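You operate a simulated robot arm through the tools that you are given. There is no shell and no other tool. Be economical: measure what you need, move in short steps, check, and stop when the job is done.

The job below is to be done with a simulated two-armed robot. You get a single attempt, and the scene is never put back.

Task
On the top shelf of the trolley, fold the blue cloth in half.

Only the result counts: the job must be done as asked and must still hold three seconds after the hand-in. Knocking over, shifting, dropping, spilling or breaking anything else fails it. Flat cloth is picked up by pressing the open fingertips on it (5 to 10 N) and closing them slowly along it; thin cloth reads only 2 to 8 mm in the jaws.

Robot
Two 7-joint arms with two-finger parallel grippers on one trunk, on a base that drives. Base frame: it is fixed to the floor where the robot stands at the start and does not move with it; the origin is under the middle of the robot, x ahead of it, y to its left, z up. Units: mm, rad, N and s.
The left shoulder is at the start at [70, 163, 1145], the right one opposite. Places, roughly: top shelf of the trolley [600, -200, 900]. Payload 3.43 kg a hand.
The tool frame of a hand sits at the grasp point between the pads (the TCP): z along the fingers, y along the line on which they close. The tips reach 34 mm beyond it. The gripper opens to 128 mm. The fingers are 24 mm wide and 12 mm thick; the gripper's body (48 by 130 mm) begins 96 mm behind the TCP.
Orientation is told as [roll, pitch, yaw] about the base's x, y, z axes, in that order, counted from this pose: with the fingers straight down and closing along the base's y, the tool's x points along the base's -x, its y along +y and its z along -z.

Tools
- The arms move only by the tool arm_command. It takes "left_moves", "right_moves" or both (then of equal length, played together; a hand with none holds still); each is one flat list of numbers, 6 for each row, row after row: the shift along the tool's x, y, z in units of 200 mm (1.0 is 200 mm), then the turn, a rotation vector about the tool's x, y, z in units of 45 degrees (1.0 is 45 degrees). In form: [dx, dy, dz, rx, ry, rz, dx, dy, dz, rx, ry, rz, ...]. A call has 1 to 8 rows; each row is the pose to reach, as a shift and turn from the pose commanded when the call began, along the tool's axes at that moment. "left_jaw" and "right_jaw" are, for a hand that has rows, the gripper command, from -1 (shut) to 1 (fully open), values between in proportion, set as the call begins (left out, the last holds). A call with a number of a shift or a turn outside -1 to 1 is refused whole. A row lasts 0.2 s, in which the tool goes at most 50 mm and 0.15 rad; a call with a longer step from one row to the next is refused whole, and so is a gripper value outside its range. A pose out of reach is approached as far as the arm can. The call stops where the force on the tool passes 40 N (or 10 N more than at its start, if that is more) or the arm is blocked; 0.2 s more then pass. Each finger travels about 153 mm/s and halts on what it meets, pressing with about 36 N; the grip force reading is that of the motor and also rises with nothing between the fingers. The clock runs only during rows and for 0.2 s after the last one: add rows that repeat a pose to give the fingers time. The reply holds the time, the measured pose of the TCP, the force on the tool along the base axes, the opening and the grip force, in the units named above and with some noise.
- Cameras (640 x 400 px; columns grow to the right, rows downward): "scene" is now at [131.3, -0.3, 1356.3]; the picture's right is [0.01, -1.00, 0.00], its down [-0.73, -0.01, -0.69] and it looks along [0.69, 0.01, -0.73] (base axes); focal length 224 px, centre (320, 200). "left" rides on the left gripper at [76, 11, -160] in its tool frame; the picture's right is [-0.15, 0.99, 0.00], its down [-0.88, -0.13, -0.46] and it looks along [-0.45, -0.07, 0.89] (tool axes); focal length 234 px, centre (320, 200). "right" rides on the right gripper at [76, -11, -160] in its tool frame; the picture's right is [0.15, 0.99, 0.00], its down [-0.88, 0.13, -0.46] and it looks along [-0.45, 0.07, 0.89] (tool axes); focal length 234 px, centre (320, 200).
- snapshot(camera): a new picture of that camera. No time passes.
- move_column(by): slides the trunk up (or, below 0, down) by that many mm; the arms and the scene camera ride with it, the base frame stays. It gives what a move gives, with no picture.
- drive_base(legs): drives the robot by 1 to 6 legs, each [ahead, left, turn to the left] in mm, mm and rad, along the robot's own axes; the way and the turn of a leg run together, so that a leg with both is an arc; at most 1500 mm and 3.142 rad a leg. The arms and the cameras ride along, it lands a little off, and it stops where it bumps. It gives what a move gives.
- turn_head(pan, tilt): turns the head with the scene camera to pan (to the left, within 1.501 rad either way) and tilt (down, from -0.506 to 1.204), counted from straight ahead of the robot. It gives what a move gives.
- measure_at(camera, pixels): for up to 12 pixels [column, row] of the newest picture of that camera ("zoom" is the newest enlarged one), the place [x, y, z] in the base frame of the surface seen there, good to about 2 mm. No time passes.
- enlarge(camera, box): a new picture of the part [left, top, right, bottom] of that camera's present view, enlarged. No time passes.
- sign_off(): hands the job in; it is judged then, once.

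Go step by step. Measure first, check grasps and placings, and put right what went wrong. The budget is 80 turns and 70 pictures, counting those below and the enlarged ones. Unless the task says otherwise, let go and move clear before handing in, and close with one line.

The tools are called after ">>>" as a command line: name --argument value ..., lists and objects as JSON in quotes. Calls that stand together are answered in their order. arm_command: Moves the arms, as the interface text tells. Its arguments: {"type":"object","properties":{"left_moves":{"type":"array"},"left_jaw":{"type":"number"},"right_moves":{"type":"array"},"right_jaw":{"type":"number"}},"required":[]} The other tools are called the same way: move_column (by) slides the trunk up or down; drive_base (legs) drives the base; turn_head (pan, tilt) turns the head that bears the scene camera; snapshot (camera) takes a picture; measure_at (camera, pixels) gives the place of the surface under pixels of a picture; enlarge (camera, box) takes an enlarged picture of a part of a camera's view; sign_off () hands the job in.

At the start:

```text
time_s: 0.0
left_tool_pos: [457.9, 250.2, 1100.6]
left_orientation: [-0.002, -0.002, 0.001]
left_wrist_force: [-0.4, -0.3, -0.4]
left_opening: 128.0
left_finger_force: 0.1
right_tool_pos: [412.6, -154.6, 1143.5]
right_orientation: [0.001, 0.0, 0.0]
right_wrist_force: [-0.1, 0.1, 0.0]
right_opening: 128.1
right_finger_force: 0.0
trunk travel left (down, up): [-625.0, 315.0]
robot x, y, heading: [-0.8, 0.2, 0.001]
head pan, tilt: [0.009, 0.813]
```

scene: 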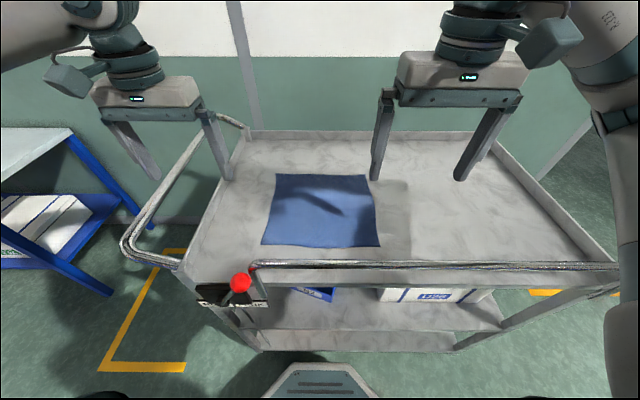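
right: 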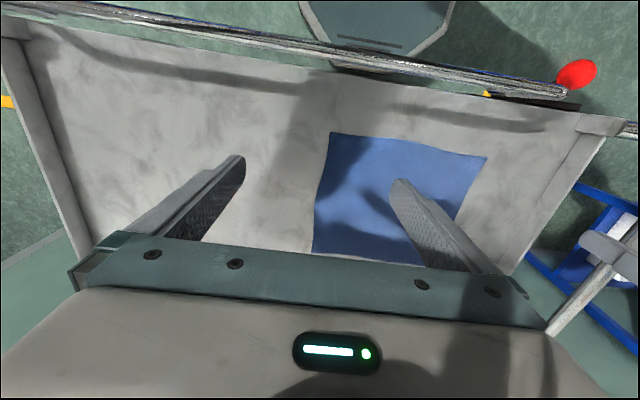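
left: 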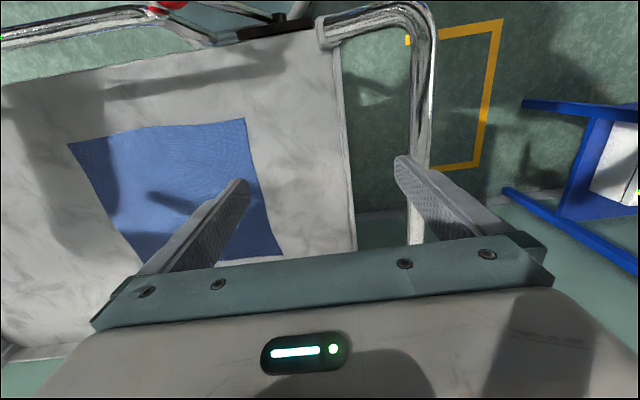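

The scene picture shows the blue cloth with corners near (277,174), (367,176), (380,246), (262,244). I measure these, the shelf and the rail.

>>> measure_at --camera "scene" --pixels '[[278, 176], [366, 178], [378, 244], [264, 242], [320, 210], [400, 220], [240, 250], [330, 265], [240, 283], [330, 135], [205, 240], [322, 176]]'

>>> enlarge --camera "scene" --box '[220, 150, 420, 275]'

```text
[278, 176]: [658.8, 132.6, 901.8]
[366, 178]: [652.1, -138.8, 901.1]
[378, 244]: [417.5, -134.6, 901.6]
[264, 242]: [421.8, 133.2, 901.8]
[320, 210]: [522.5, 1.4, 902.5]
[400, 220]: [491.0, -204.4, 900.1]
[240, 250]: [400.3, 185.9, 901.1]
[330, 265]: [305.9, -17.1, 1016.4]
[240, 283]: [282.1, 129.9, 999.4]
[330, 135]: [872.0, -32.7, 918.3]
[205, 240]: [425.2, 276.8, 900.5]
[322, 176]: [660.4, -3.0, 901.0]
```

```text
3.20 times, centred on (320, 212) of scene
```

zoom: 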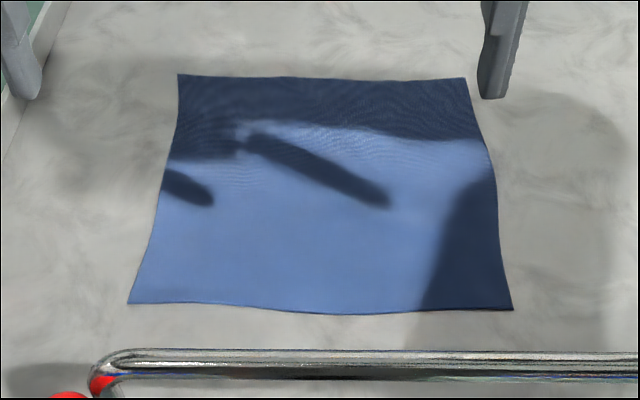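

The cloth spans about x 415–662, y −137–135 at z≈901, and the near rail is at x≈306, z≈1016. I plan to pinch both near corners with the two hands and fold them onto the far edge, so I first move above the near corners with jaws about 40 mm open.

>>> arm_command --left_moves '[0.026, -0.155, 0.1, 0, 0, 0, 0.052, -0.31, 0.2, 0, 0, 0, 0.078, -0.465, 0.3, 0, 0, 0, 0.104, -0.62, 0.4, 0, 0, 0, 0.13, -0.775, 0.5, 0, 0, 0, 0.13, -0.775, 0.5, 0, 0, 0]' --right_moves '[-0.02, 0.06, 0.143, 0, 0, 0, -0.04, 0.12, 0.287, 0, 0, 0, -0.06, 0.18, 0.43, 0, 0, 0, -0.08, 0.24, 0.574, 0, 0, 0, -0.097, 0.298, 0.7175, 0, 0, 0, -0.097, 0.298, 0.7175, 0, 0, 0]' --left_jaw -0.375 --right_jaw -0.375

>>> snapshot --camera "scene"

>>> snapshot --camera "left"

>>> snapshot --camera "right"

```text
time_s: 1.4
left_tool_pos: [431.1, 94.9, 1001.9]
left_orientation: [-0.001, 0.0, 0.003]
left_wrist_force: [0.0, 0.5, 0.6]
left_opening: 39.7
left_finger_force: 0.1
right_tool_pos: [431.7, -94.7, 1002.1]
right_orientation: [-0.001, 0.0, 0.0]
right_wrist_force: [-0.2, 0.7, 0.1]
right_opening: 40.1
right_finger_force: 0.0
trunk travel left (down, up): [-625.0, 315.0]
robot x, y, heading: [1.6, 2.4, 0.003]
head pan, tilt: [0.009, 0.813]
```

```text
65 pictures are left
```

scene: 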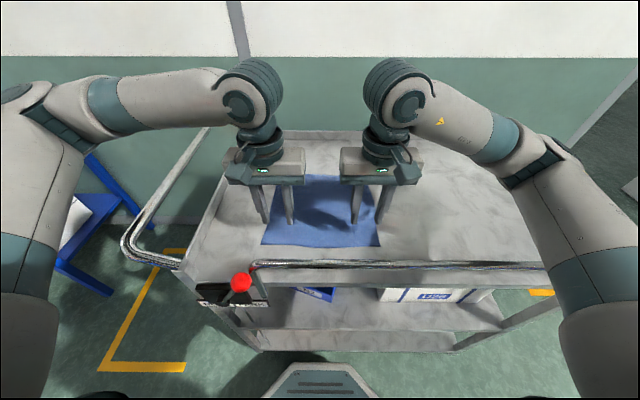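

```text
64 pictures are left
```

left: 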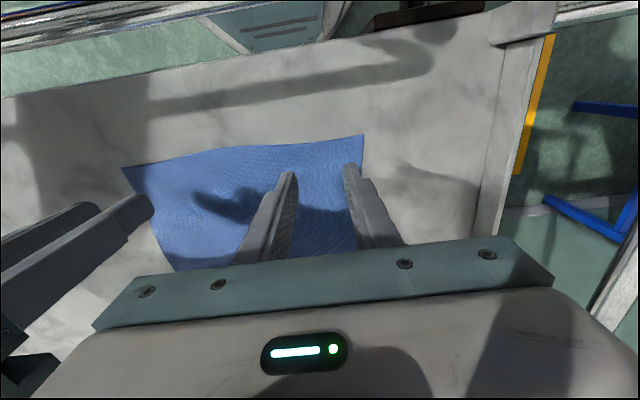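

```text
63 pictures are left
```

right: 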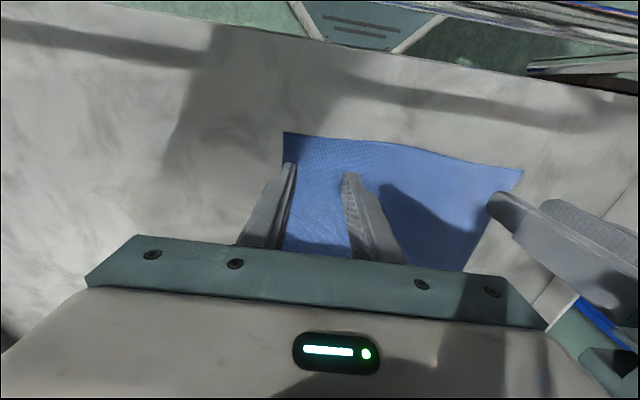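

Both hands sit above the near corners, with the fingertips over cloth near (293,175) in the left picture and (290,168) in the right one. I go down to just above contact.

>>> arm_command --left_moves '[0, 0, 0.15, 0, 0, 0, 0, 0, 0.27, 0, 0, 0, 0, 0, 0.305, 0, 0, 0, 0, 0, 0.305, 0, 0, 0]' --right_moves '[0, 0, 0.15, 0, 0, 0, 0, 0, 0.27, 0, 0, 0, 0, 0, 0.305, 0, 0, 0, 0, 0, 0.305, 0, 0, 0]'

>>> snapshot --camera "left"

>>> snapshot --camera "right"

```text
time_s: 2.4
left_tool_pos: [431.9, 94.2, 938.8]
left_orientation: [0.0, 0.0, 0.0]
left_wrist_force: [0.3, -0.8, 0.1]
left_opening: 40.0
left_finger_force: 0.0
right_tool_pos: [433.3, -95.6, 937.8]
right_orientation: [0.0, -0.001, -0.001]
right_wrist_force: [0.1, -1.1, 0.4]
right_opening: 39.7
right_finger_force: 0.1
trunk travel left (down, up): [-625.0, 315.0]
robot x, y, heading: [-3.6, 1.0, -0.003]
head pan, tilt: [0.009, 0.813]
```

```text
62 pictures are left
```

left: 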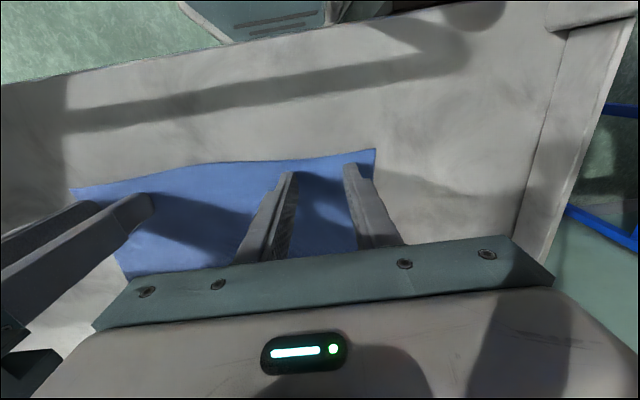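

```text
61 pictures are left
```

right: 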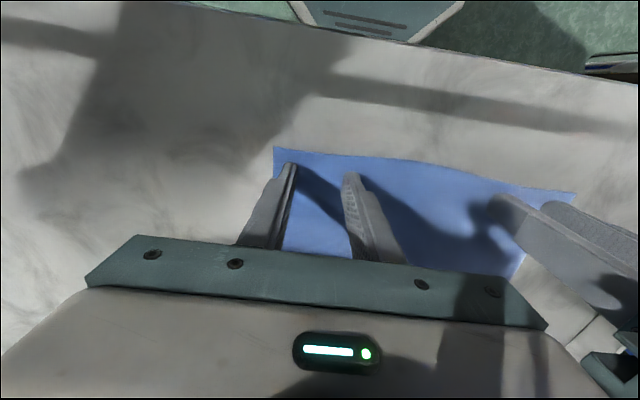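

The fingertips hover just above the cloth, with no contact force. I lower them about 4 mm to find contact.

>>> arm_command --left_moves '[0, 0, 0.01, 0, 0, 0, 0, 0, 0.02, 0, 0, 0, 0, 0, 0.02, 0, 0, 0]' --right_moves '[0, 0, 0.01, 0, 0, 0, 0, 0, 0.02, 0, 0, 0, 0, 0, 0.02, 0, 0, 0]'

```text
time_s: 3.2
left_tool_pos: [431.3, 94.1, 935.7]
left_orientation: [0.0, -0.002, 0.001]
left_wrist_force: [-0.8, -0.6, -0.4]
left_opening: 39.8
left_finger_force: 0.0
right_tool_pos: [432.2, -94.0, 935.3]
right_orientation: [0.001, -0.001, 0.0]
right_wrist_force: [2.1, -0.4, 15.6]
right_opening: 39.8
right_finger_force: 0.1
trunk travel left (down, up): [-625.0, 315.0]
robot x, y, heading: [0.5, 1.1, 0.005]
head pan, tilt: [0.009, 0.813]
```

The right hand touches at 15.6 N and the left not yet. I ease the right up by 0.6 mm and lower the left by 1.2 mm.

>>> arm_command --left_moves '[0, 0, 0.006, 0, 0, 0, 0, 0, 0.006, 0, 0, 0]' --right_moves '[0, 0, -0.003, 0, 0, 0, 0, 0, -0.003, 0, 0, 0]'

```text
time_s: 3.8
left_tool_pos: [431.1, 94.4, 936.3]
left_orientation: [-0.001, -0.005, 0.003]
left_wrist_force: [2.6, 0.2, 14.8]
left_opening: 39.9
left_finger_force: 0.0
right_tool_pos: [431.6, -94.8, 934.4]
right_orientation: [0.001, 0.0, 0.001]
right_wrist_force: [2.8, -0.8, 10.5]
right_opening: 39.9
right_finger_force: 0.0
trunk travel left (down, up): [-625.0, 315.0]
robot x, y, heading: [2.4, -1.6, -0.004]
head pan, tilt: [0.009, 0.813]
```

Both hands press now: left 14.8 N, right 10.5 N. I ease both slightly and begin closing slowly.

>>> arm_command --left_moves '[0, 0, -0.003, 0, 0, 0, 0, 0, -0.003, 0, 0, 0]' --right_moves '[0, 0, -0.001, 0, 0, 0, 0, 0, -0.001, 0, 0, 0]' --left_jaw -0.5 --right_jaw -0.5

>>> snapshot --camera "left"

```text
time_s: 4.4
left_tool_pos: [430.5, 94.9, 935.4]
left_orientation: [-0.001, 0.0, 0.001]
left_wrist_force: [-1.3, -1.1, 10.9]
left_opening: 31.4
left_finger_force: 0.1
right_tool_pos: [431.8, -96.0, 936.3]
right_orientation: [0.002, -0.001, 0.0]
right_wrist_force: [-0.3, 1.1, 3.5]
right_opening: 31.6
right_finger_force: 0.1
trunk travel left (down, up): [-625.0, 315.0]
robot x, y, heading: [1.0, 1.4, -0.004]
head pan, tilt: [0.009, 0.813]
```

```text
60 pictures are left
```

left: 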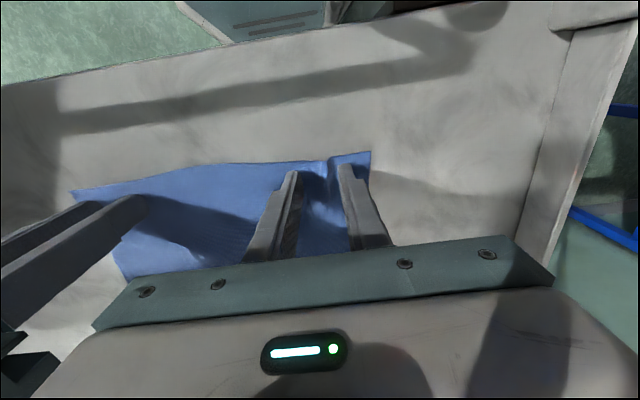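

The left jaw is bunching the cloth into a ridge at (325,165), so this works. The right reads only 3.5 N, so I press it slightly more and close on.

>>> arm_command --left_moves '[0, 0, -0.001, 0, 0, 0, 0, 0, -0.001, 0, 0, 0]' --right_moves '[0, 0, 0.002, 0, 0, 0, 0, 0, 0.002, 0, 0, 0]' --left_jaw -0.65 --right_jaw -0.6

>>> snapshot --camera "right"

```text
time_s: 5.0
left_tool_pos: [429.8, 94.7, 935.0]
left_orientation: [0.002, -0.001, 0.0]
left_wrist_force: [-0.7, 0.4, 6.8]
left_opening: 21.9
left_finger_force: 0.1
right_tool_pos: [431.1, -96.1, 934.3]
right_orientation: [0.001, -0.001, 0.001]
right_wrist_force: [-1.2, 1.2, 7.8]
right_opening: 23.8
right_finger_force: 0.0
trunk travel left (down, up): [-625.0, 315.0]
robot x, y, heading: [-1.0, -2.3, -0.0]
head pan, tilt: [0.009, 0.813]
```

```text
59 pictures are left
```

right: 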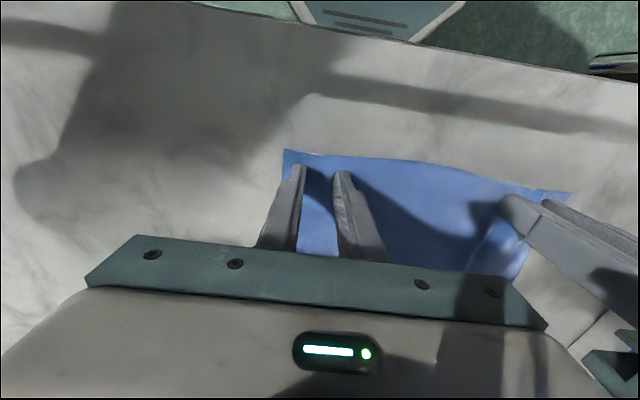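

The left ridge is growing; the right cloth still looks flat between the fingers at (320,180). I continue closing with slightly more pressure on the right.

>>> arm_command --left_moves '[0, 0, 0, 0, 0, 0, 0, 0, 0, 0, 0, 0]' --right_moves '[0, 0, 0.001, 0, 0, 0, 0, 0, 0.001, 0, 0, 0]' --left_jaw -0.8 --right_jaw -0.75

>>> enlarge --camera "right" --box '[240, 130, 400, 230]'

>>> enlarge --camera "left" --box '[240, 130, 400, 230]'

```text
time_s: 5.6
left_tool_pos: [429.9, 95.2, 935.4]
left_orientation: [-0.002, 0.0, -0.003]
left_wrist_force: [0.0, -0.7, 2.7]
left_opening: 12.4
left_finger_force: 0.0
right_tool_pos: [431.0, -94.1, 934.3]
right_orientation: [-0.001, -0.001, 0.0]
right_wrist_force: [-1.4, -0.3, 14.6]
right_opening: 15.0
right_finger_force: 0.1
trunk travel left (down, up): [-625.0, 315.0]
robot x, y, heading: [-0.4, -3.3, -0.0]
head pan, tilt: [0.009, 0.813]
```

```text
4.00 times, centred on (320, 180) of right
```

zoom: 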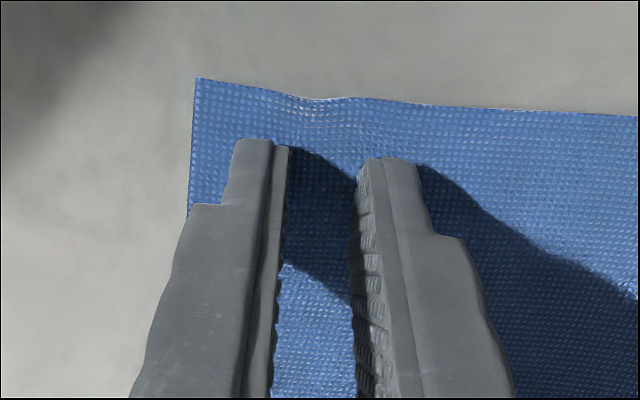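

```text
4.00 times, centred on (320, 180) of left
```

zoom: 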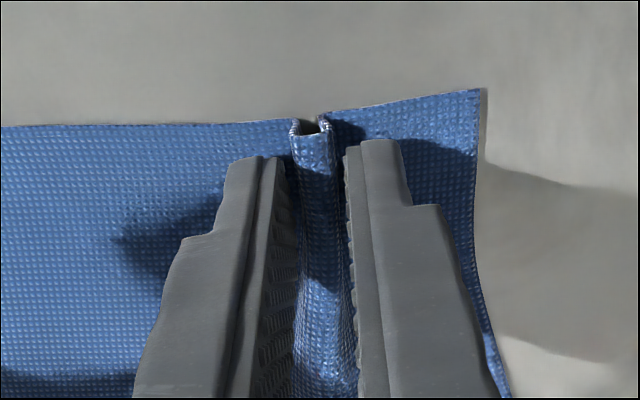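

The left has a clear ridge at zoom (315,150), while the right is almost flat. I close the left fully, lift the right 4 mm and reopen it to retry.

>>> arm_command --left_moves '[0, 0, 0.001, 0, 0, 0, 0, 0, 0, 0, 0, 0, 0, 0, 0, 0, 0, 0]' --right_moves '[0, 0, -0.02, 0, 0, 0, 0, 0, -0.02, 0, 0, 0, 0, 0, -0.02, 0, 0, 0]' --left_jaw -1 --right_jaw -0.375

>>> enlarge --camera "left" --box '[240, 130, 400, 230]'

>>> enlarge --camera "right" --box '[240, 130, 400, 230]'

```text
time_s: 6.4
left_tool_pos: [430.9, 94.0, 935.4]
left_orientation: [0.0, 0.0, 0.001]
left_wrist_force: [-1.0, 0.7, 6.5]
left_opening: 5.6
left_finger_force: 36.1
right_tool_pos: [431.3, -95.2, 939.0]
right_orientation: [-0.001, 0.002, 0.002]
right_wrist_force: [0.1, -0.3, 0.3]
right_opening: 40.0
right_finger_force: 0.1
trunk travel left (down, up): [-625.0, 315.0]
robot x, y, heading: [3.2, 3.6, -0.001]
head pan, tilt: [0.009, 0.813]
```

```text
4.00 times, centred on (320, 180) of left
```

zoom: 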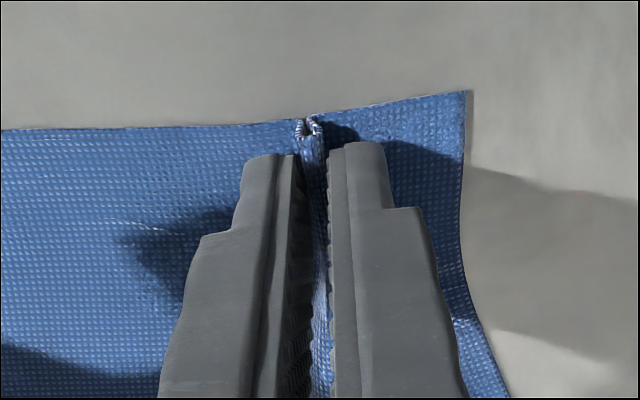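

```text
4.00 times, centred on (320, 180) of right
```

zoom: 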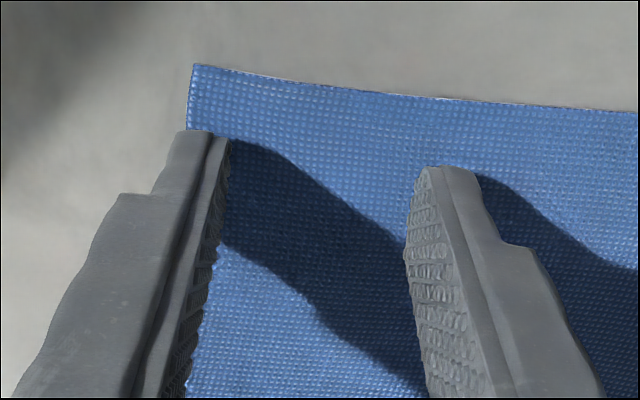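

The left grips cloth (5.6 mm, 36 N). The right outer finger is at the cloth edge near zoom (190,130), so I shift it 7 mm inward and press again.

>>> arm_command --right_moves '[0, 0.035, 0, 0, 0, 0, 0, 0.035, 0.01, 0, 0, 0, 0, 0.035, 0.02, 0, 0, 0, 0, 0.035, 0.02, 0, 0, 0]'

```text
time_s: 7.4
left_tool_pos: [431.8, 95.8, 935.0]
left_orientation: [0.001, 0.0, 0.0]
left_wrist_force: [0.0, 0.2, 3.7]
left_opening: 5.5
left_finger_force: 35.8
right_tool_pos: [431.1, -88.2, 934.2]
right_orientation: [0.0, -0.001, 0.0]
right_wrist_force: [1.4, -1.5, 13.5]
right_opening: 39.9
right_finger_force: 0.2
trunk travel left (down, up): [-625.0, 315.0]
robot x, y, heading: [0.1, 2.7, 0.001]
head pan, tilt: [0.009, 0.813]
```

Right contact is 13.5 N, so I ease it by 0.4 mm and close a step.

>>> arm_command --right_moves '[0, 0, -0.002, 0, 0, 0, 0, 0, -0.002, 0, 0, 0]' --right_jaw -0.45

>>> enlarge --camera "right" --box '[240, 130, 400, 230]'

```text
time_s: 8.0
left_tool_pos: [429.8, 95.3, 935.4]
left_orientation: [0.002, 0.001, 0.001]
left_wrist_force: [0.3, 0.0, 2.9]
left_opening: 5.7
left_finger_force: 36.1
right_tool_pos: [431.9, -87.7, 935.6]
right_orientation: [-0.001, 0.0, -0.001]
right_wrist_force: [-0.9, 0.8, 12.5]
right_opening: 34.4
right_finger_force: 0.1
trunk travel left (down, up): [-625.0, 315.0]
robot x, y, heading: [1.1, 2.4, 0.001]
head pan, tilt: [0.009, 0.813]
```

```text
4.00 times, centred on (320, 180) of right
```

zoom: 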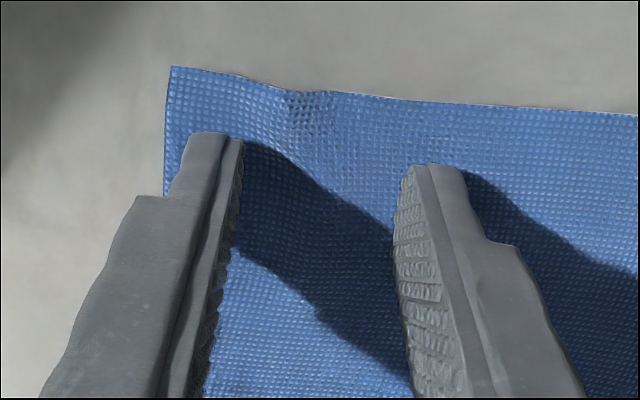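

A bulge starts at zoom (300,110). I close another step.

>>> arm_command --right_moves '[0, 0, -0.001, 0, 0, 0, 0, 0, -0.001, 0, 0, 0]' --right_jaw -0.58

>>> enlarge --camera "right" --box '[240, 130, 400, 230]'

```text
time_s: 8.6
left_tool_pos: [432.1, 95.0, 935.6]
left_orientation: [0.0, -0.001, 0.0]
left_wrist_force: [-0.2, 0.0, 4.2]
left_opening: 5.6
left_finger_force: 36.4
right_tool_pos: [432.1, -87.7, 935.6]
right_orientation: [-0.001, 0.0, -0.001]
right_wrist_force: [0.4, 0.9, 8.1]
right_opening: 26.6
right_finger_force: 0.1
trunk travel left (down, up): [-625.0, 315.0]
robot x, y, heading: [-3.8, -0.6, 0.002]
head pan, tilt: [0.009, 0.813]
```

```text
4.00 times, centred on (320, 180) of right
```

zoom: 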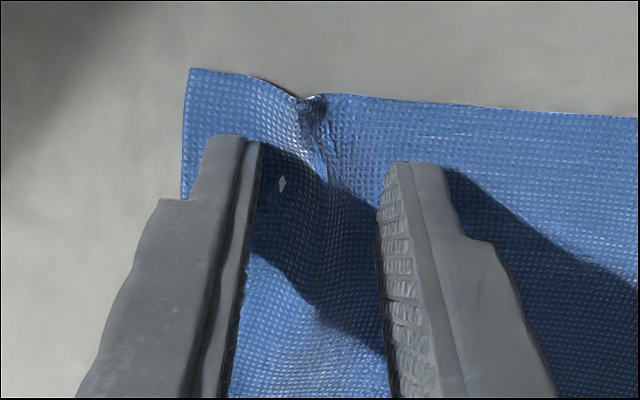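

The right ridge is clear now at zoom (315,105), with 8 N pressing. I close further.

>>> arm_command --right_moves '[0, 0, 0, 0, 0, 0, 0, 0, 0, 0, 0, 0]' --right_jaw -0.75

>>> arm_command --right_moves '[0, 0, 0, 0, 0, 0, 0, 0, 0, 0, 0, 0, 0, 0, 0, 0, 0, 0]' --right_jaw -1

>>> enlarge --camera "right" --box '[240, 130, 400, 230]'

>>> snapshot --camera "scene"

```text
time_s: 9.2
left_tool_pos: [430.5, 94.8, 935.2]
left_orientation: [0.001, 0.0, -0.001]
left_wrist_force: [-1.0, 0.2, 3.7]
left_opening: 5.6
left_finger_force: 36.1
right_tool_pos: [431.7, -88.2, 935.9]
right_orientation: [0.0, -0.001, -0.001]
right_wrist_force: [-0.2, 1.3, 6.3]
right_opening: 15.4
right_finger_force: 0.0
trunk travel left (down, up): [-625.0, 315.0]
robot x, y, heading: [1.7, -3.0, -0.001]
head pan, tilt: [0.009, 0.813]
```

```text
time_s: 10.0
left_tool_pos: [432.0, 94.3, 935.1]
left_orientation: [-0.003, -0.001, 0.001]
left_wrist_force: [0.2, -7.7, 2.7]
left_opening: 5.8
left_finger_force: 36.3
right_tool_pos: [431.9, -87.5, 934.8]
right_orientation: [-0.002, 0.0, 0.001]
right_wrist_force: [-0.9, 7.5, 5.4]
right_opening: 2.0
right_finger_force: 36.1
trunk travel left (down, up): [-625.0, 315.0]
robot x, y, heading: [0.7, 0.1, -0.001]
head pan, tilt: [0.009, 0.813]
```

```text
4.00 times, centred on (320, 180) of right
```

zoom: 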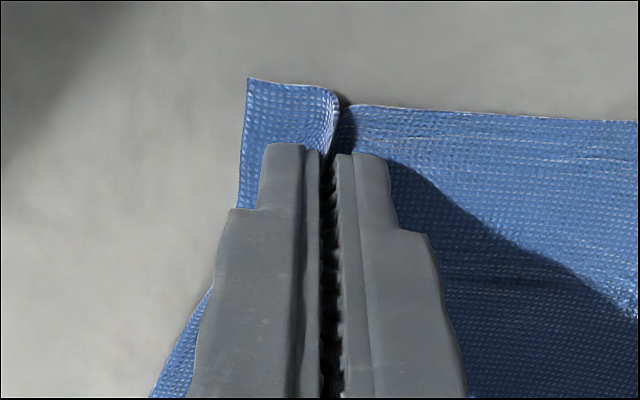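

```text
51 pictures are left
```

scene: 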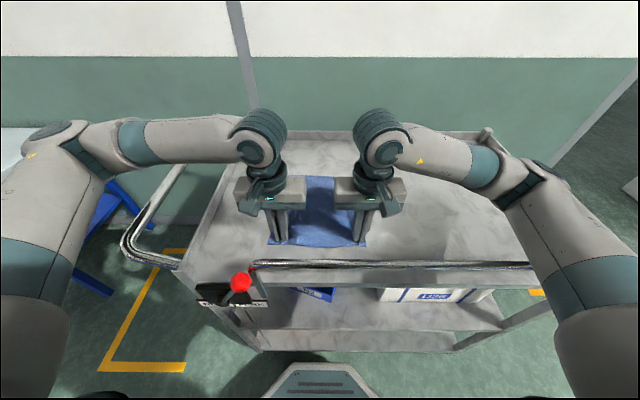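

The grips read 5.8 and 2.0 mm, and the hands pull about 7.6 N against each other, so the right grips something but thinly. I bring the hands 2 mm closer each, lift 30 mm and check.

>>> arm_command --left_moves '[0, -0.01, -0.02, 0, 0, 0, 0, -0.01, -0.06, 0, 0, 0, 0, -0.01, -0.1, 0, 0, 0, 0, -0.01, -0.15, 0, 0, 0]' --right_moves '[0, 0.01, -0.02, 0, 0, 0, 0, 0.01, -0.06, 0, 0, 0, 0, 0.01, -0.1, 0, 0, 0, 0, 0.01, -0.15, 0, 0, 0]'

>>> snapshot --camera "right"

>>> snapshot --camera "left"

```text
time_s: 11.0
left_tool_pos: [430.8, 93.0, 966.4]
left_orientation: [-0.001, 0.0, 0.0]
left_wrist_force: [-1.0, -1.7, -0.7]
left_opening: 5.8
left_finger_force: 36.1
right_tool_pos: [430.9, -86.4, 965.7]
right_orientation: [-0.001, -0.001, 0.0]
right_wrist_force: [-0.6, 3.1, 0.0]
right_opening: 2.0
right_finger_force: 36.0
trunk travel left (down, up): [-625.0, 315.0]
robot x, y, heading: [2.7, 1.3, -0.003]
head pan, tilt: [0.009, 0.813]
```

```text
50 pictures are left
```

right: 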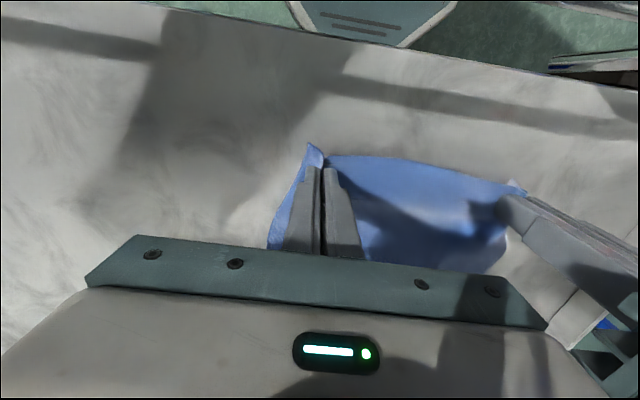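

```text
49 pictures are left
```

left: 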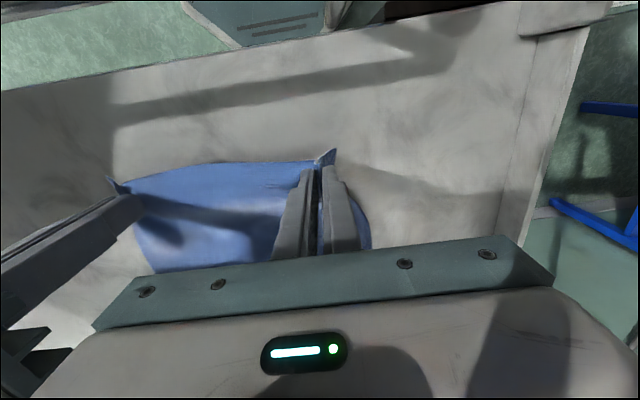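

Both corners are held: (312,155) in the right picture and (328,155) in the left. A straight carry forward would leave a cuff at the pinched edge. Instead I hang the cloth, lay its lower half while moving away, then bring the held edge back toward me over it; first I lift it to hang near x≈540.

>>> arm_command --left_moves '[-0.07, 0, -0.12, 0, 0, 0, -0.14, 0, -0.24, 0, 0, 0, -0.21, 0, -0.36, 0, 0, 0, -0.28, 0, -0.48, 0, 0, 0, -0.35, 0, -0.6, 0, 0, 0, -0.42, 0, -0.72, 0, 0, 0, -0.49, 0, -0.84, 0, 0, 0, -0.55, 0, -0.96, 0, 0, 0]' --right_moves '[-0.07, 0, -0.12, 0, 0, 0, -0.14, 0, -0.24, 0, 0, 0, -0.21, 0, -0.36, 0, 0, 0, -0.28, 0, -0.48, 0, 0, 0, -0.35, 0, -0.6, 0, 0, 0, -0.42, 0, -0.72, 0, 0, 0, -0.49, 0, -0.84, 0, 0, 0, -0.55, 0, -0.96, 0, 0, 0]'

>>> snapshot --camera "scene"

>>> snapshot --camera "right"

>>> snapshot --camera "left"

```text
time_s: 12.8
left_tool_pos: [542.7, 91.2, 1159.7]
left_orientation: [0.001, 0.0, 0.0]
left_wrist_force: [0.5, -1.3, 0.2]
left_opening: 5.4
left_finger_force: 35.9
right_tool_pos: [542.2, -85.5, 1157.3]
right_orientation: [0.0, -0.001, 0.0]
right_wrist_force: [0.8, 0.2, -0.6]
right_opening: 2.2
right_finger_force: 36.4
trunk travel left (down, up): [-625.0, 315.0]
robot x, y, heading: [1.4, 1.6, 0.001]
head pan, tilt: [0.009, 0.813]
```

```text
48 pictures are left
```

scene: 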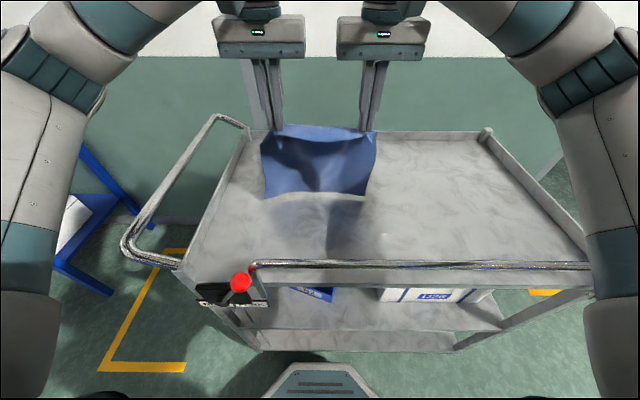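

```text
47 pictures are left
```

right: 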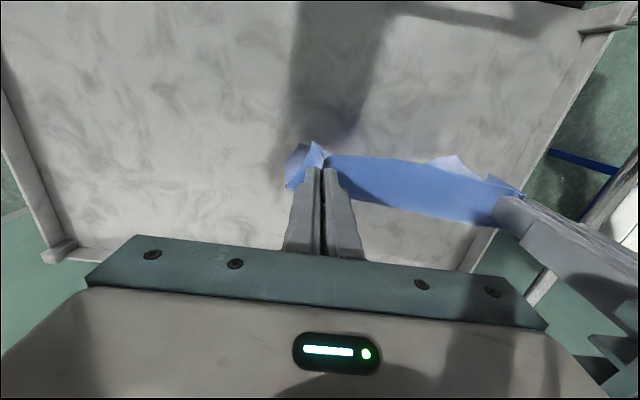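

```text
46 pictures are left
```

left: 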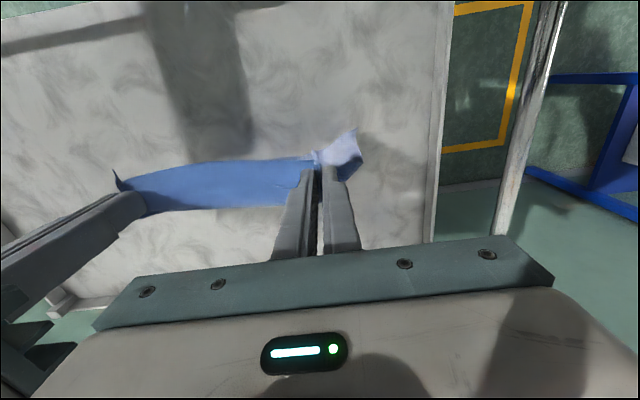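

The cloth hangs freely from both hands, with its lower edge in the scene picture from (266,198) to (366,195). I measure the lower edge.

>>> measure_at --camera "scene" --pixels '[[268, 196], [290, 192], [318, 190], [345, 192], [363, 192], [264, 145], [373, 140], [320, 138]]'

>>> enlarge --camera "scene" --box '[240, 110, 400, 210]'

```text
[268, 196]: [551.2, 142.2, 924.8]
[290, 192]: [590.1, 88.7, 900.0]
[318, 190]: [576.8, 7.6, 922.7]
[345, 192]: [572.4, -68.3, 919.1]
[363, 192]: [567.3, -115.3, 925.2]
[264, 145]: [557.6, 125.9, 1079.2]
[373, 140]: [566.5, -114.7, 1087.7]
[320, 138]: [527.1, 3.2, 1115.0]
```

```text
4.00 times, centred on (320, 160) of scene
```

zoom: 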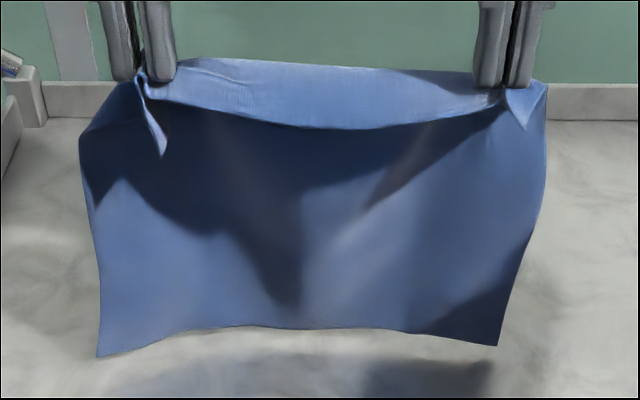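

The lower edge hangs at x≈565, z≈918, about 15 mm above the shelf. I set it down and start laying the lower half while moving away from me.

>>> arm_command --left_moves '[-0.05, 0, 0.04, 0, 0, 0, -0.12, 0, 0.09, 0, 0, 0, -0.18, 0, 0.14, 0, 0, 0, -0.23, 0, 0.19, 0, 0, 0, -0.28, 0, 0.24, 0, 0, 0, -0.33, 0, 0.29, 0, 0, 0, -0.38, 0, 0.34, 0, 0, 0, -0.42, 0, 0.39, 0, 0, 0]' --right_moves '[-0.05, 0, 0.04, 0, 0, 0, -0.12, 0, 0.09, 0, 0, 0, -0.18, 0, 0.14, 0, 0, 0, -0.23, 0, 0.19, 0, 0, 0, -0.28, 0, 0.24, 0, 0, 0, -0.33, 0, 0.29, 0, 0, 0, -0.38, 0, 0.34, 0, 0, 0, -0.42, 0, 0.39, 0, 0, 0]'

>>> enlarge --camera "scene" --box '[240, 110, 400, 210]'

>>> measure_at --camera "zoom" --pixels '[[100, 340], [320, 320], [490, 330]]'

```text
time_s: 14.6
left_tool_pos: [625.9, 92.0, 1080.5]
left_orientation: [0.001, 0.001, 0.0]
left_wrist_force: [0.6, -0.2, 0.5]
left_opening: 5.7
left_finger_force: 35.8
right_tool_pos: [628.0, -84.4, 1076.9]
right_orientation: [0.0, 0.002, 0.0]
right_wrist_force: [0.0, 1.2, 0.6]
right_opening: 2.3
right_finger_force: 36.1
trunk travel left (down, up): [-625.0, 315.0]
robot x, y, heading: [-2.0, 0.6, 0.007]
head pan, tilt: [0.009, 0.813]
```

```text
4.00 times, centred on (320, 160) of scene
```

zoom: 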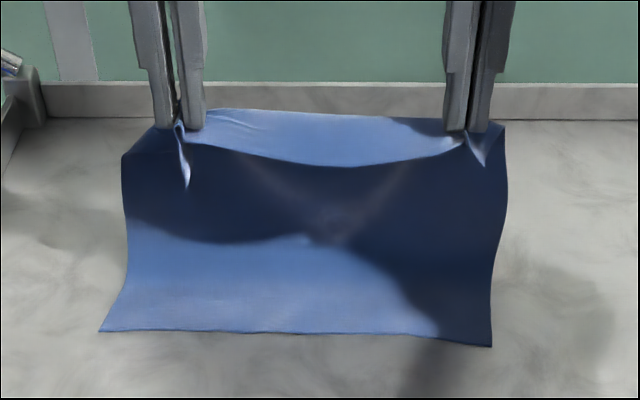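

```text
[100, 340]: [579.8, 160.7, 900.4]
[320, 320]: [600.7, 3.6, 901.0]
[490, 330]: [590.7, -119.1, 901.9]
```

The lower half is laying down nicely, with its near edge at about x≈583 (zoom row ~335) and at rest on the shelf. I continue until about half is down.

>>> arm_command --left_moves '[-0.05, 0, 0.05, 0, 0, 0, -0.1, 0, 0.1, 0, 0, 0, -0.15, 0, 0.15, 0, 0, 0, -0.2, 0, 0.2, 0, 0, 0, -0.25, 0, 0.25, 0, 0, 0, -0.3, 0, 0.29, 0, 0, 0, -0.3, 0, 0.29, 0, 0, 0]' --right_moves '[-0.05, 0, 0.05, 0, 0, 0, -0.1, 0, 0.1, 0, 0, 0, -0.15, 0, 0.15, 0, 0, 0, -0.2, 0, 0.2, 0, 0, 0, -0.25, 0, 0.25, 0, 0, 0, -0.3, 0, 0.29, 0, 0, 0, -0.3, 0, 0.29, 0, 0, 0]'

>>> enlarge --camera "scene" --box '[240, 110, 400, 210]'

>>> measure_at --camera "zoom" --pixels '[[108, 328], [320, 325], [486, 338], [320, 280], [320, 240], [320, 200], [150, 250], [470, 250]]'

```text
time_s: 16.2
left_tool_pos: [685.3, 94.1, 1022.9]
left_orientation: [-0.002, 0.001, -0.001]
left_wrist_force: [0.7, -0.7, -0.2]
left_opening: 5.5
left_finger_force: 35.5
right_tool_pos: [685.9, -86.6, 1022.2]
right_orientation: [-0.001, 0.0, 0.0]
right_wrist_force: [0.2, 0.8, -0.2]
right_opening: 2.2
right_finger_force: 35.9
trunk travel left (down, up): [-625.0, 315.0]
robot x, y, heading: [-0.4, -1.4, -0.001]
head pan, tilt: [0.009, 0.813]
```

```text
4.00 times, centred on (320, 160) of scene
```

zoom: 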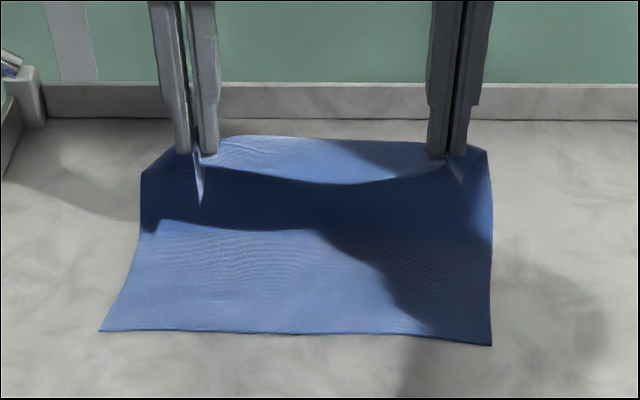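

```text
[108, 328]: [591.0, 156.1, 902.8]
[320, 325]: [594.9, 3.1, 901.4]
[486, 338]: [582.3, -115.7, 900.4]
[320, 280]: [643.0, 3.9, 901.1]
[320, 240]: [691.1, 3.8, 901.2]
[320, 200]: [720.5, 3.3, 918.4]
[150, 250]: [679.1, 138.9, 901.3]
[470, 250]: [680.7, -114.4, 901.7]
```

Half the cloth is laid: near edge from (587,162) to (573,−122), and the rest stands up at x≈715. I now bring the held edge back toward me in a low arc over the laid half, shifting 15 mm to the left to line up.

>>> arm_command --left_moves '[0.08, 0.01, 0, 0, 0, 0, 0.17, 0.03, 0.05, 0, 0, 0, 0.25, 0.05, 0.12, 0, 0, 0, 0.32, 0.06, 0.2, 0, 0, 0, 0.37, 0.075, 0.28, 0, 0, 0, 0.4, 0.075, 0.35, 0, 0, 0, 0.4, 0.075, 0.35, 0, 0, 0]' --right_moves '[0.08, 0.01, 0, 0, 0, 0, 0.17, 0.03, 0.05, 0, 0, 0, 0.26, 0.05, 0.12, 0, 0, 0, 0.34, 0.06, 0.2, 0, 0, 0, 0.4, 0.075, 0.28, 0, 0, 0, 0.45, 0.075, 0.35, 0, 0, 0, 0.45, 0.075, 0.35, 0, 0, 0]'

>>> enlarge --camera "scene" --box '[240, 110, 400, 210]'

>>> snapshot --camera "left"

>>> snapshot --camera "right"

```text
time_s: 17.8
left_tool_pos: [609.1, 107.4, 961.5]
left_orientation: [0.0, -0.013, 0.002]
left_wrist_force: [-0.9, -2.0, -0.2]
left_opening: 6.1
left_finger_force: 35.7
right_tool_pos: [596.4, -72.0, 953.9]
right_orientation: [0.002, 0.0, -0.001]
right_wrist_force: [-0.1, 3.8, 0.2]
right_opening: 2.3
right_finger_force: 36.1
trunk travel left (down, up): [-625.0, 315.0]
robot x, y, heading: [3.5, 1.9, 0.003]
head pan, tilt: [0.009, 0.813]
```

```text
4.00 times, centred on (320, 160) of scene
```

zoom: 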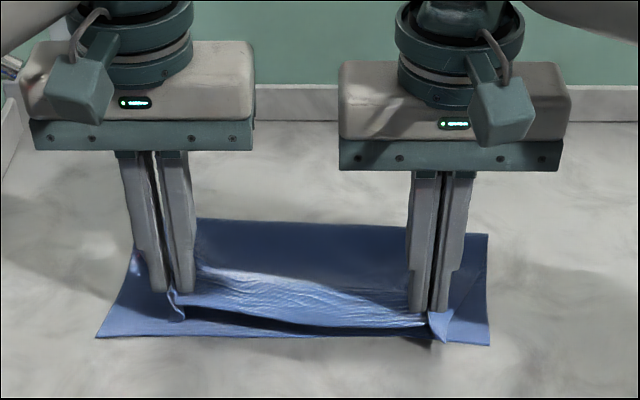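

```text
41 pictures are left
```

left: 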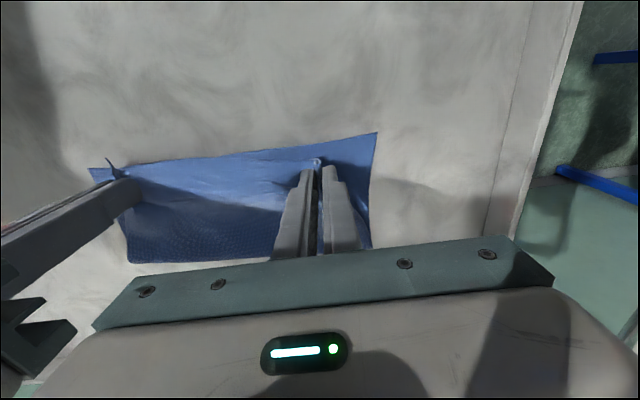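

```text
40 pictures are left
```

right: 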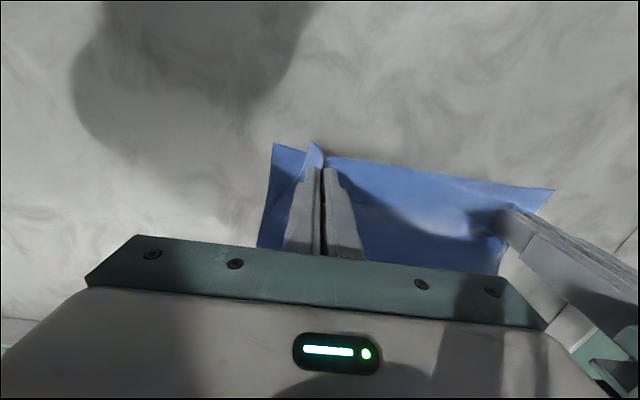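

The top half is folded over, its held edge just above the lower edge (zoom (180,315) and (435,335)). I ease the 4 N tension between the hands and lower both almost onto the cloth.

>>> arm_command --left_moves '[0.01, 0, 0.03, 0, 0, 0, 0.025, 0, 0.06, 0, 0, 0, 0.025, 0, 0.09, 0, 0, 0, 0.025, 0, 0.09, 0, 0, 0]' --right_moves '[0, 0.01, 0.03, 0, 0, 0, 0.01, 0.01, 0.05, 0, 0, 0, 0.01, 0.01, 0.06, 0, 0, 0, 0.01, 0.01, 0.06, 0, 0, 0]'

>>> enlarge --camera "scene" --box '[250, 130, 378, 210]'

>>> enlarge --camera "left" --box '[240, 110, 400, 210]'

>>> enlarge --camera "right" --box '[240, 110, 400, 210]'

```text
time_s: 18.8
left_tool_pos: [613.1, 109.6, 962.1]
left_orientation: [-0.001, -0.048, 0.006]
left_wrist_force: [0.1, -4.3, -0.8]
left_opening: 5.9
left_finger_force: 35.7
right_tool_pos: [596.5, -71.2, 941.7]
right_orientation: [0.005, -0.001, 0.0]
right_wrist_force: [0.6, 3.1, 0.1]
right_opening: 2.1
right_finger_force: 35.8
trunk travel left (down, up): [-625.0, 315.0]
robot x, y, heading: [0.1, 0.2, 0.0]
head pan, tilt: [0.009, 0.813]
```

```text
5.00 times, centred on (314, 170) of scene
```

zoom: 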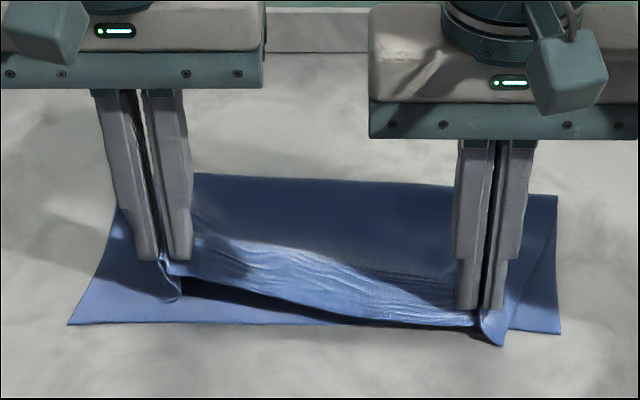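

```text
4.00 times, centred on (320, 160) of left
```

zoom: 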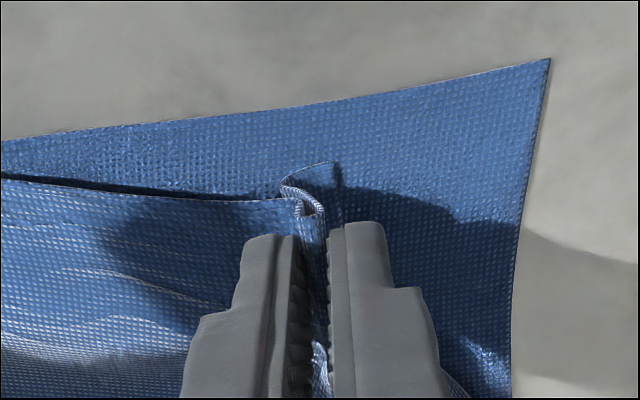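

```text
4.00 times, centred on (320, 160) of right
```

zoom: 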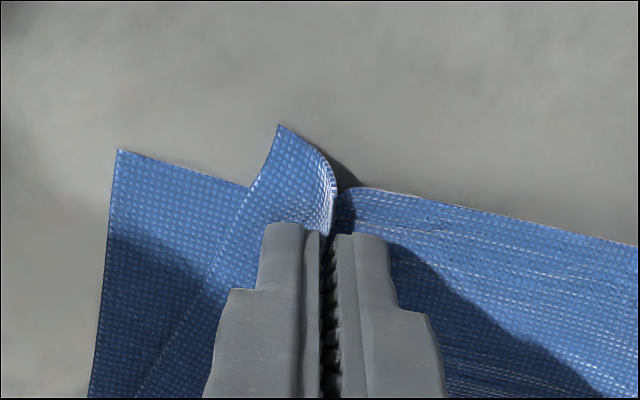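

The right hand came down, but the left stopped at z≈962 with its pitch drifting (−0.048), as if at a joint limit. I let the left hand lean about 0.2 rad that way and ease it 3 mm inward.

>>> arm_command --left_moves '[0, -0.005, 0, 0, -0.1, 0, 0, -0.015, 0, 0, -0.2, 0, 0, -0.015, 0, 0, -0.25, 0, 0, -0.015, 0, 0, -0.25, 0]'

>>> snapshot --camera "scene"

```text
time_s: 19.8
left_tool_pos: [617.3, 102.4, 974.3]
left_orientation: [-0.003, -0.266, 0.004]
left_wrist_force: [-0.7, -2.9, -1.3]
left_opening: 6.0
left_finger_force: 36.2
right_tool_pos: [596.6, -72.5, 941.6]
right_orientation: [0.004, 0.002, -0.002]
right_wrist_force: [-0.1, 4.7, 0.5]
right_opening: 2.1
right_finger_force: 35.7
trunk travel left (down, up): [-625.0, 315.0]
robot x, y, heading: [-0.5, 1.2, 0.002]
head pan, tilt: [0.009, 0.813]
```

```text
36 pictures are left
```

scene: 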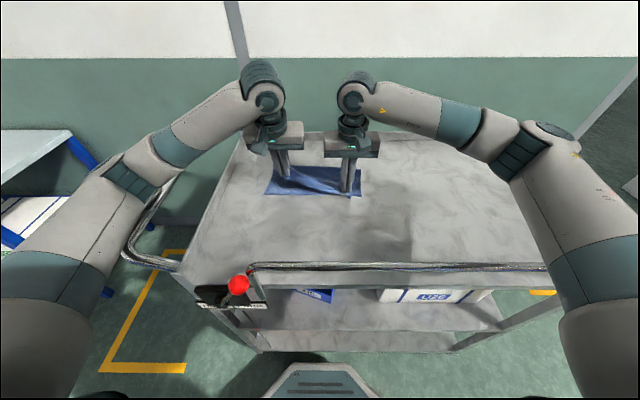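

Leaning made it worse: the left hand rose to z≈974, and in the scene picture the left elbow at (150,185) lies against the trolley's end rail. I undo the lean and raise the left hand so the elbow comes clear.

>>> arm_command --left_moves '[-0.054, 0, -0.091, 0, 0.1, 0, -0.054, 0, -0.091, 0, 0.2, 0, -0.054, 0, -0.091, 0, 0.25, 0, -0.054, 0, -0.091, 0, 0.25, 0]'

>>> snapshot --camera "scene"

>>> enlarge --camera "scene" --box '[80, 100, 280, 225]'

```text
time_s: 20.8
left_tool_pos: [606.4, 110.6, 960.9]
left_orientation: [-0.003, -0.016, 0.006]
left_wrist_force: [-0.4, -0.8, -1.2]
left_opening: 5.5
left_finger_force: 36.5
right_tool_pos: [589.6, -65.2, 941.5]
right_orientation: [-0.004, -0.005, 0.0]
right_wrist_force: [-0.1, 1.2, 1.3]
right_opening: 2.1
right_finger_force: 36.0
trunk travel left (down, up): [-625.0, 315.0]
robot x, y, heading: [1.2, 3.0, 0.004]
head pan, tilt: [0.009, 0.813]
```

```text
35 pictures are left
```

scene: 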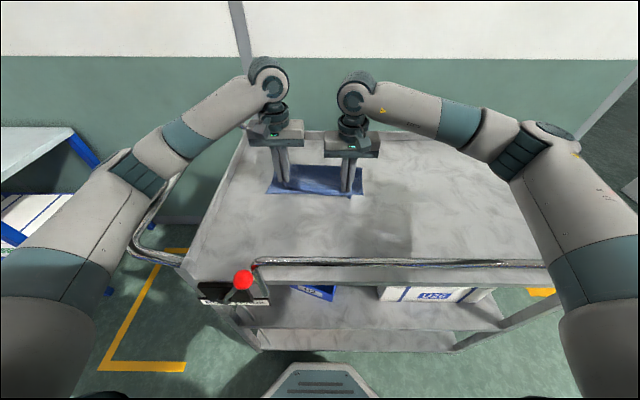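

```text
3.20 times, centred on (180, 162) of scene
```

zoom: 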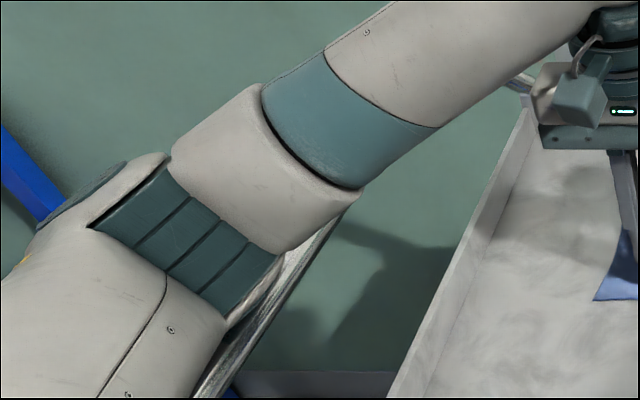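

The left elbow seems to be just off the rail now (zoom (270,270)), with the hand at z≈961. To get the elbows higher, I take the hands back along the arc to above the crease before raising the trunk.

>>> arm_command --left_moves '[-0.06, 0, -0.06, 0, 0, 0, -0.15, 0, -0.13, 0, 0, 0, -0.25, 0, -0.18, 0, 0, 0, -0.34, 0, -0.2, 0, 0, 0, -0.4, 0, -0.2, 0, 0, 0, -0.4, 0, -0.2, 0, 0, 0]' --right_moves '[-0.05, 0, -0.1, 0, 0, 0, -0.15, 0, -0.2, 0, 0, 0, -0.27, 0, -0.27, 0, 0, 0, -0.38, 0, -0.3, 0, 0, 0, -0.47, 0, -0.3, 0, 0, 0, -0.47, 0, -0.3, 0, 0, 0]'

>>> move_column --by 30

>>> snapshot --camera "scene"

```text
time_s: 22.2
left_tool_pos: [687.5, 105.2, 994.8]
left_orientation: [0.001, -0.001, 0.0]
left_wrist_force: [-0.7, 0.1, 0.2]
left_opening: 5.4
left_finger_force: 35.7
right_tool_pos: [687.8, -68.1, 999.6]
right_orientation: [-0.001, 0.001, 0.0]
right_wrist_force: [0.1, -0.3, 0.3]
right_opening: 2.1
right_finger_force: 36.1
trunk travel left (down, up): [-625.0, 315.0]
robot x, y, heading: [-0.2, 1.0, 0.002]
head pan, tilt: [0.009, 0.813]
```

```text
time_s: 22.9
left_tool_pos: [688.4, 104.9, 1024.1]
left_orientation: [-0.001, 0.002, -0.001]
left_wrist_force: [0.1, -0.2, -0.3]
left_opening: 5.6
left_finger_force: 35.7
right_tool_pos: [689.2, -68.2, 1026.6]
right_orientation: [-0.002, 0.002, 0.0]
right_wrist_force: [0.3, 0.1, -0.1]
right_opening: 2.4
right_finger_force: 35.9
trunk travel left (down, up): [-655.0, 285.0]
robot x, y, heading: [0.9, 1.7, -0.002]
head pan, tilt: [0.009, 0.813]
```

```text
33 pictures are left
```

scene: 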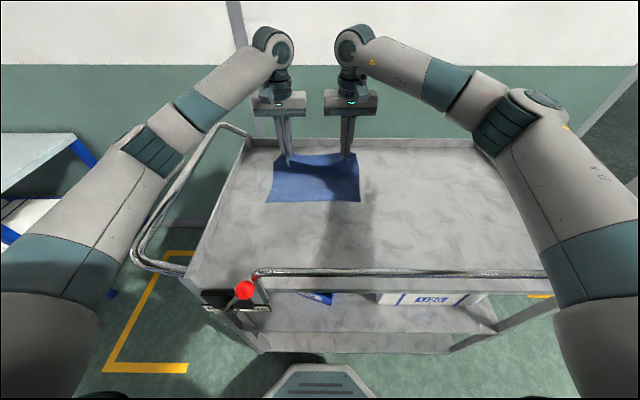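

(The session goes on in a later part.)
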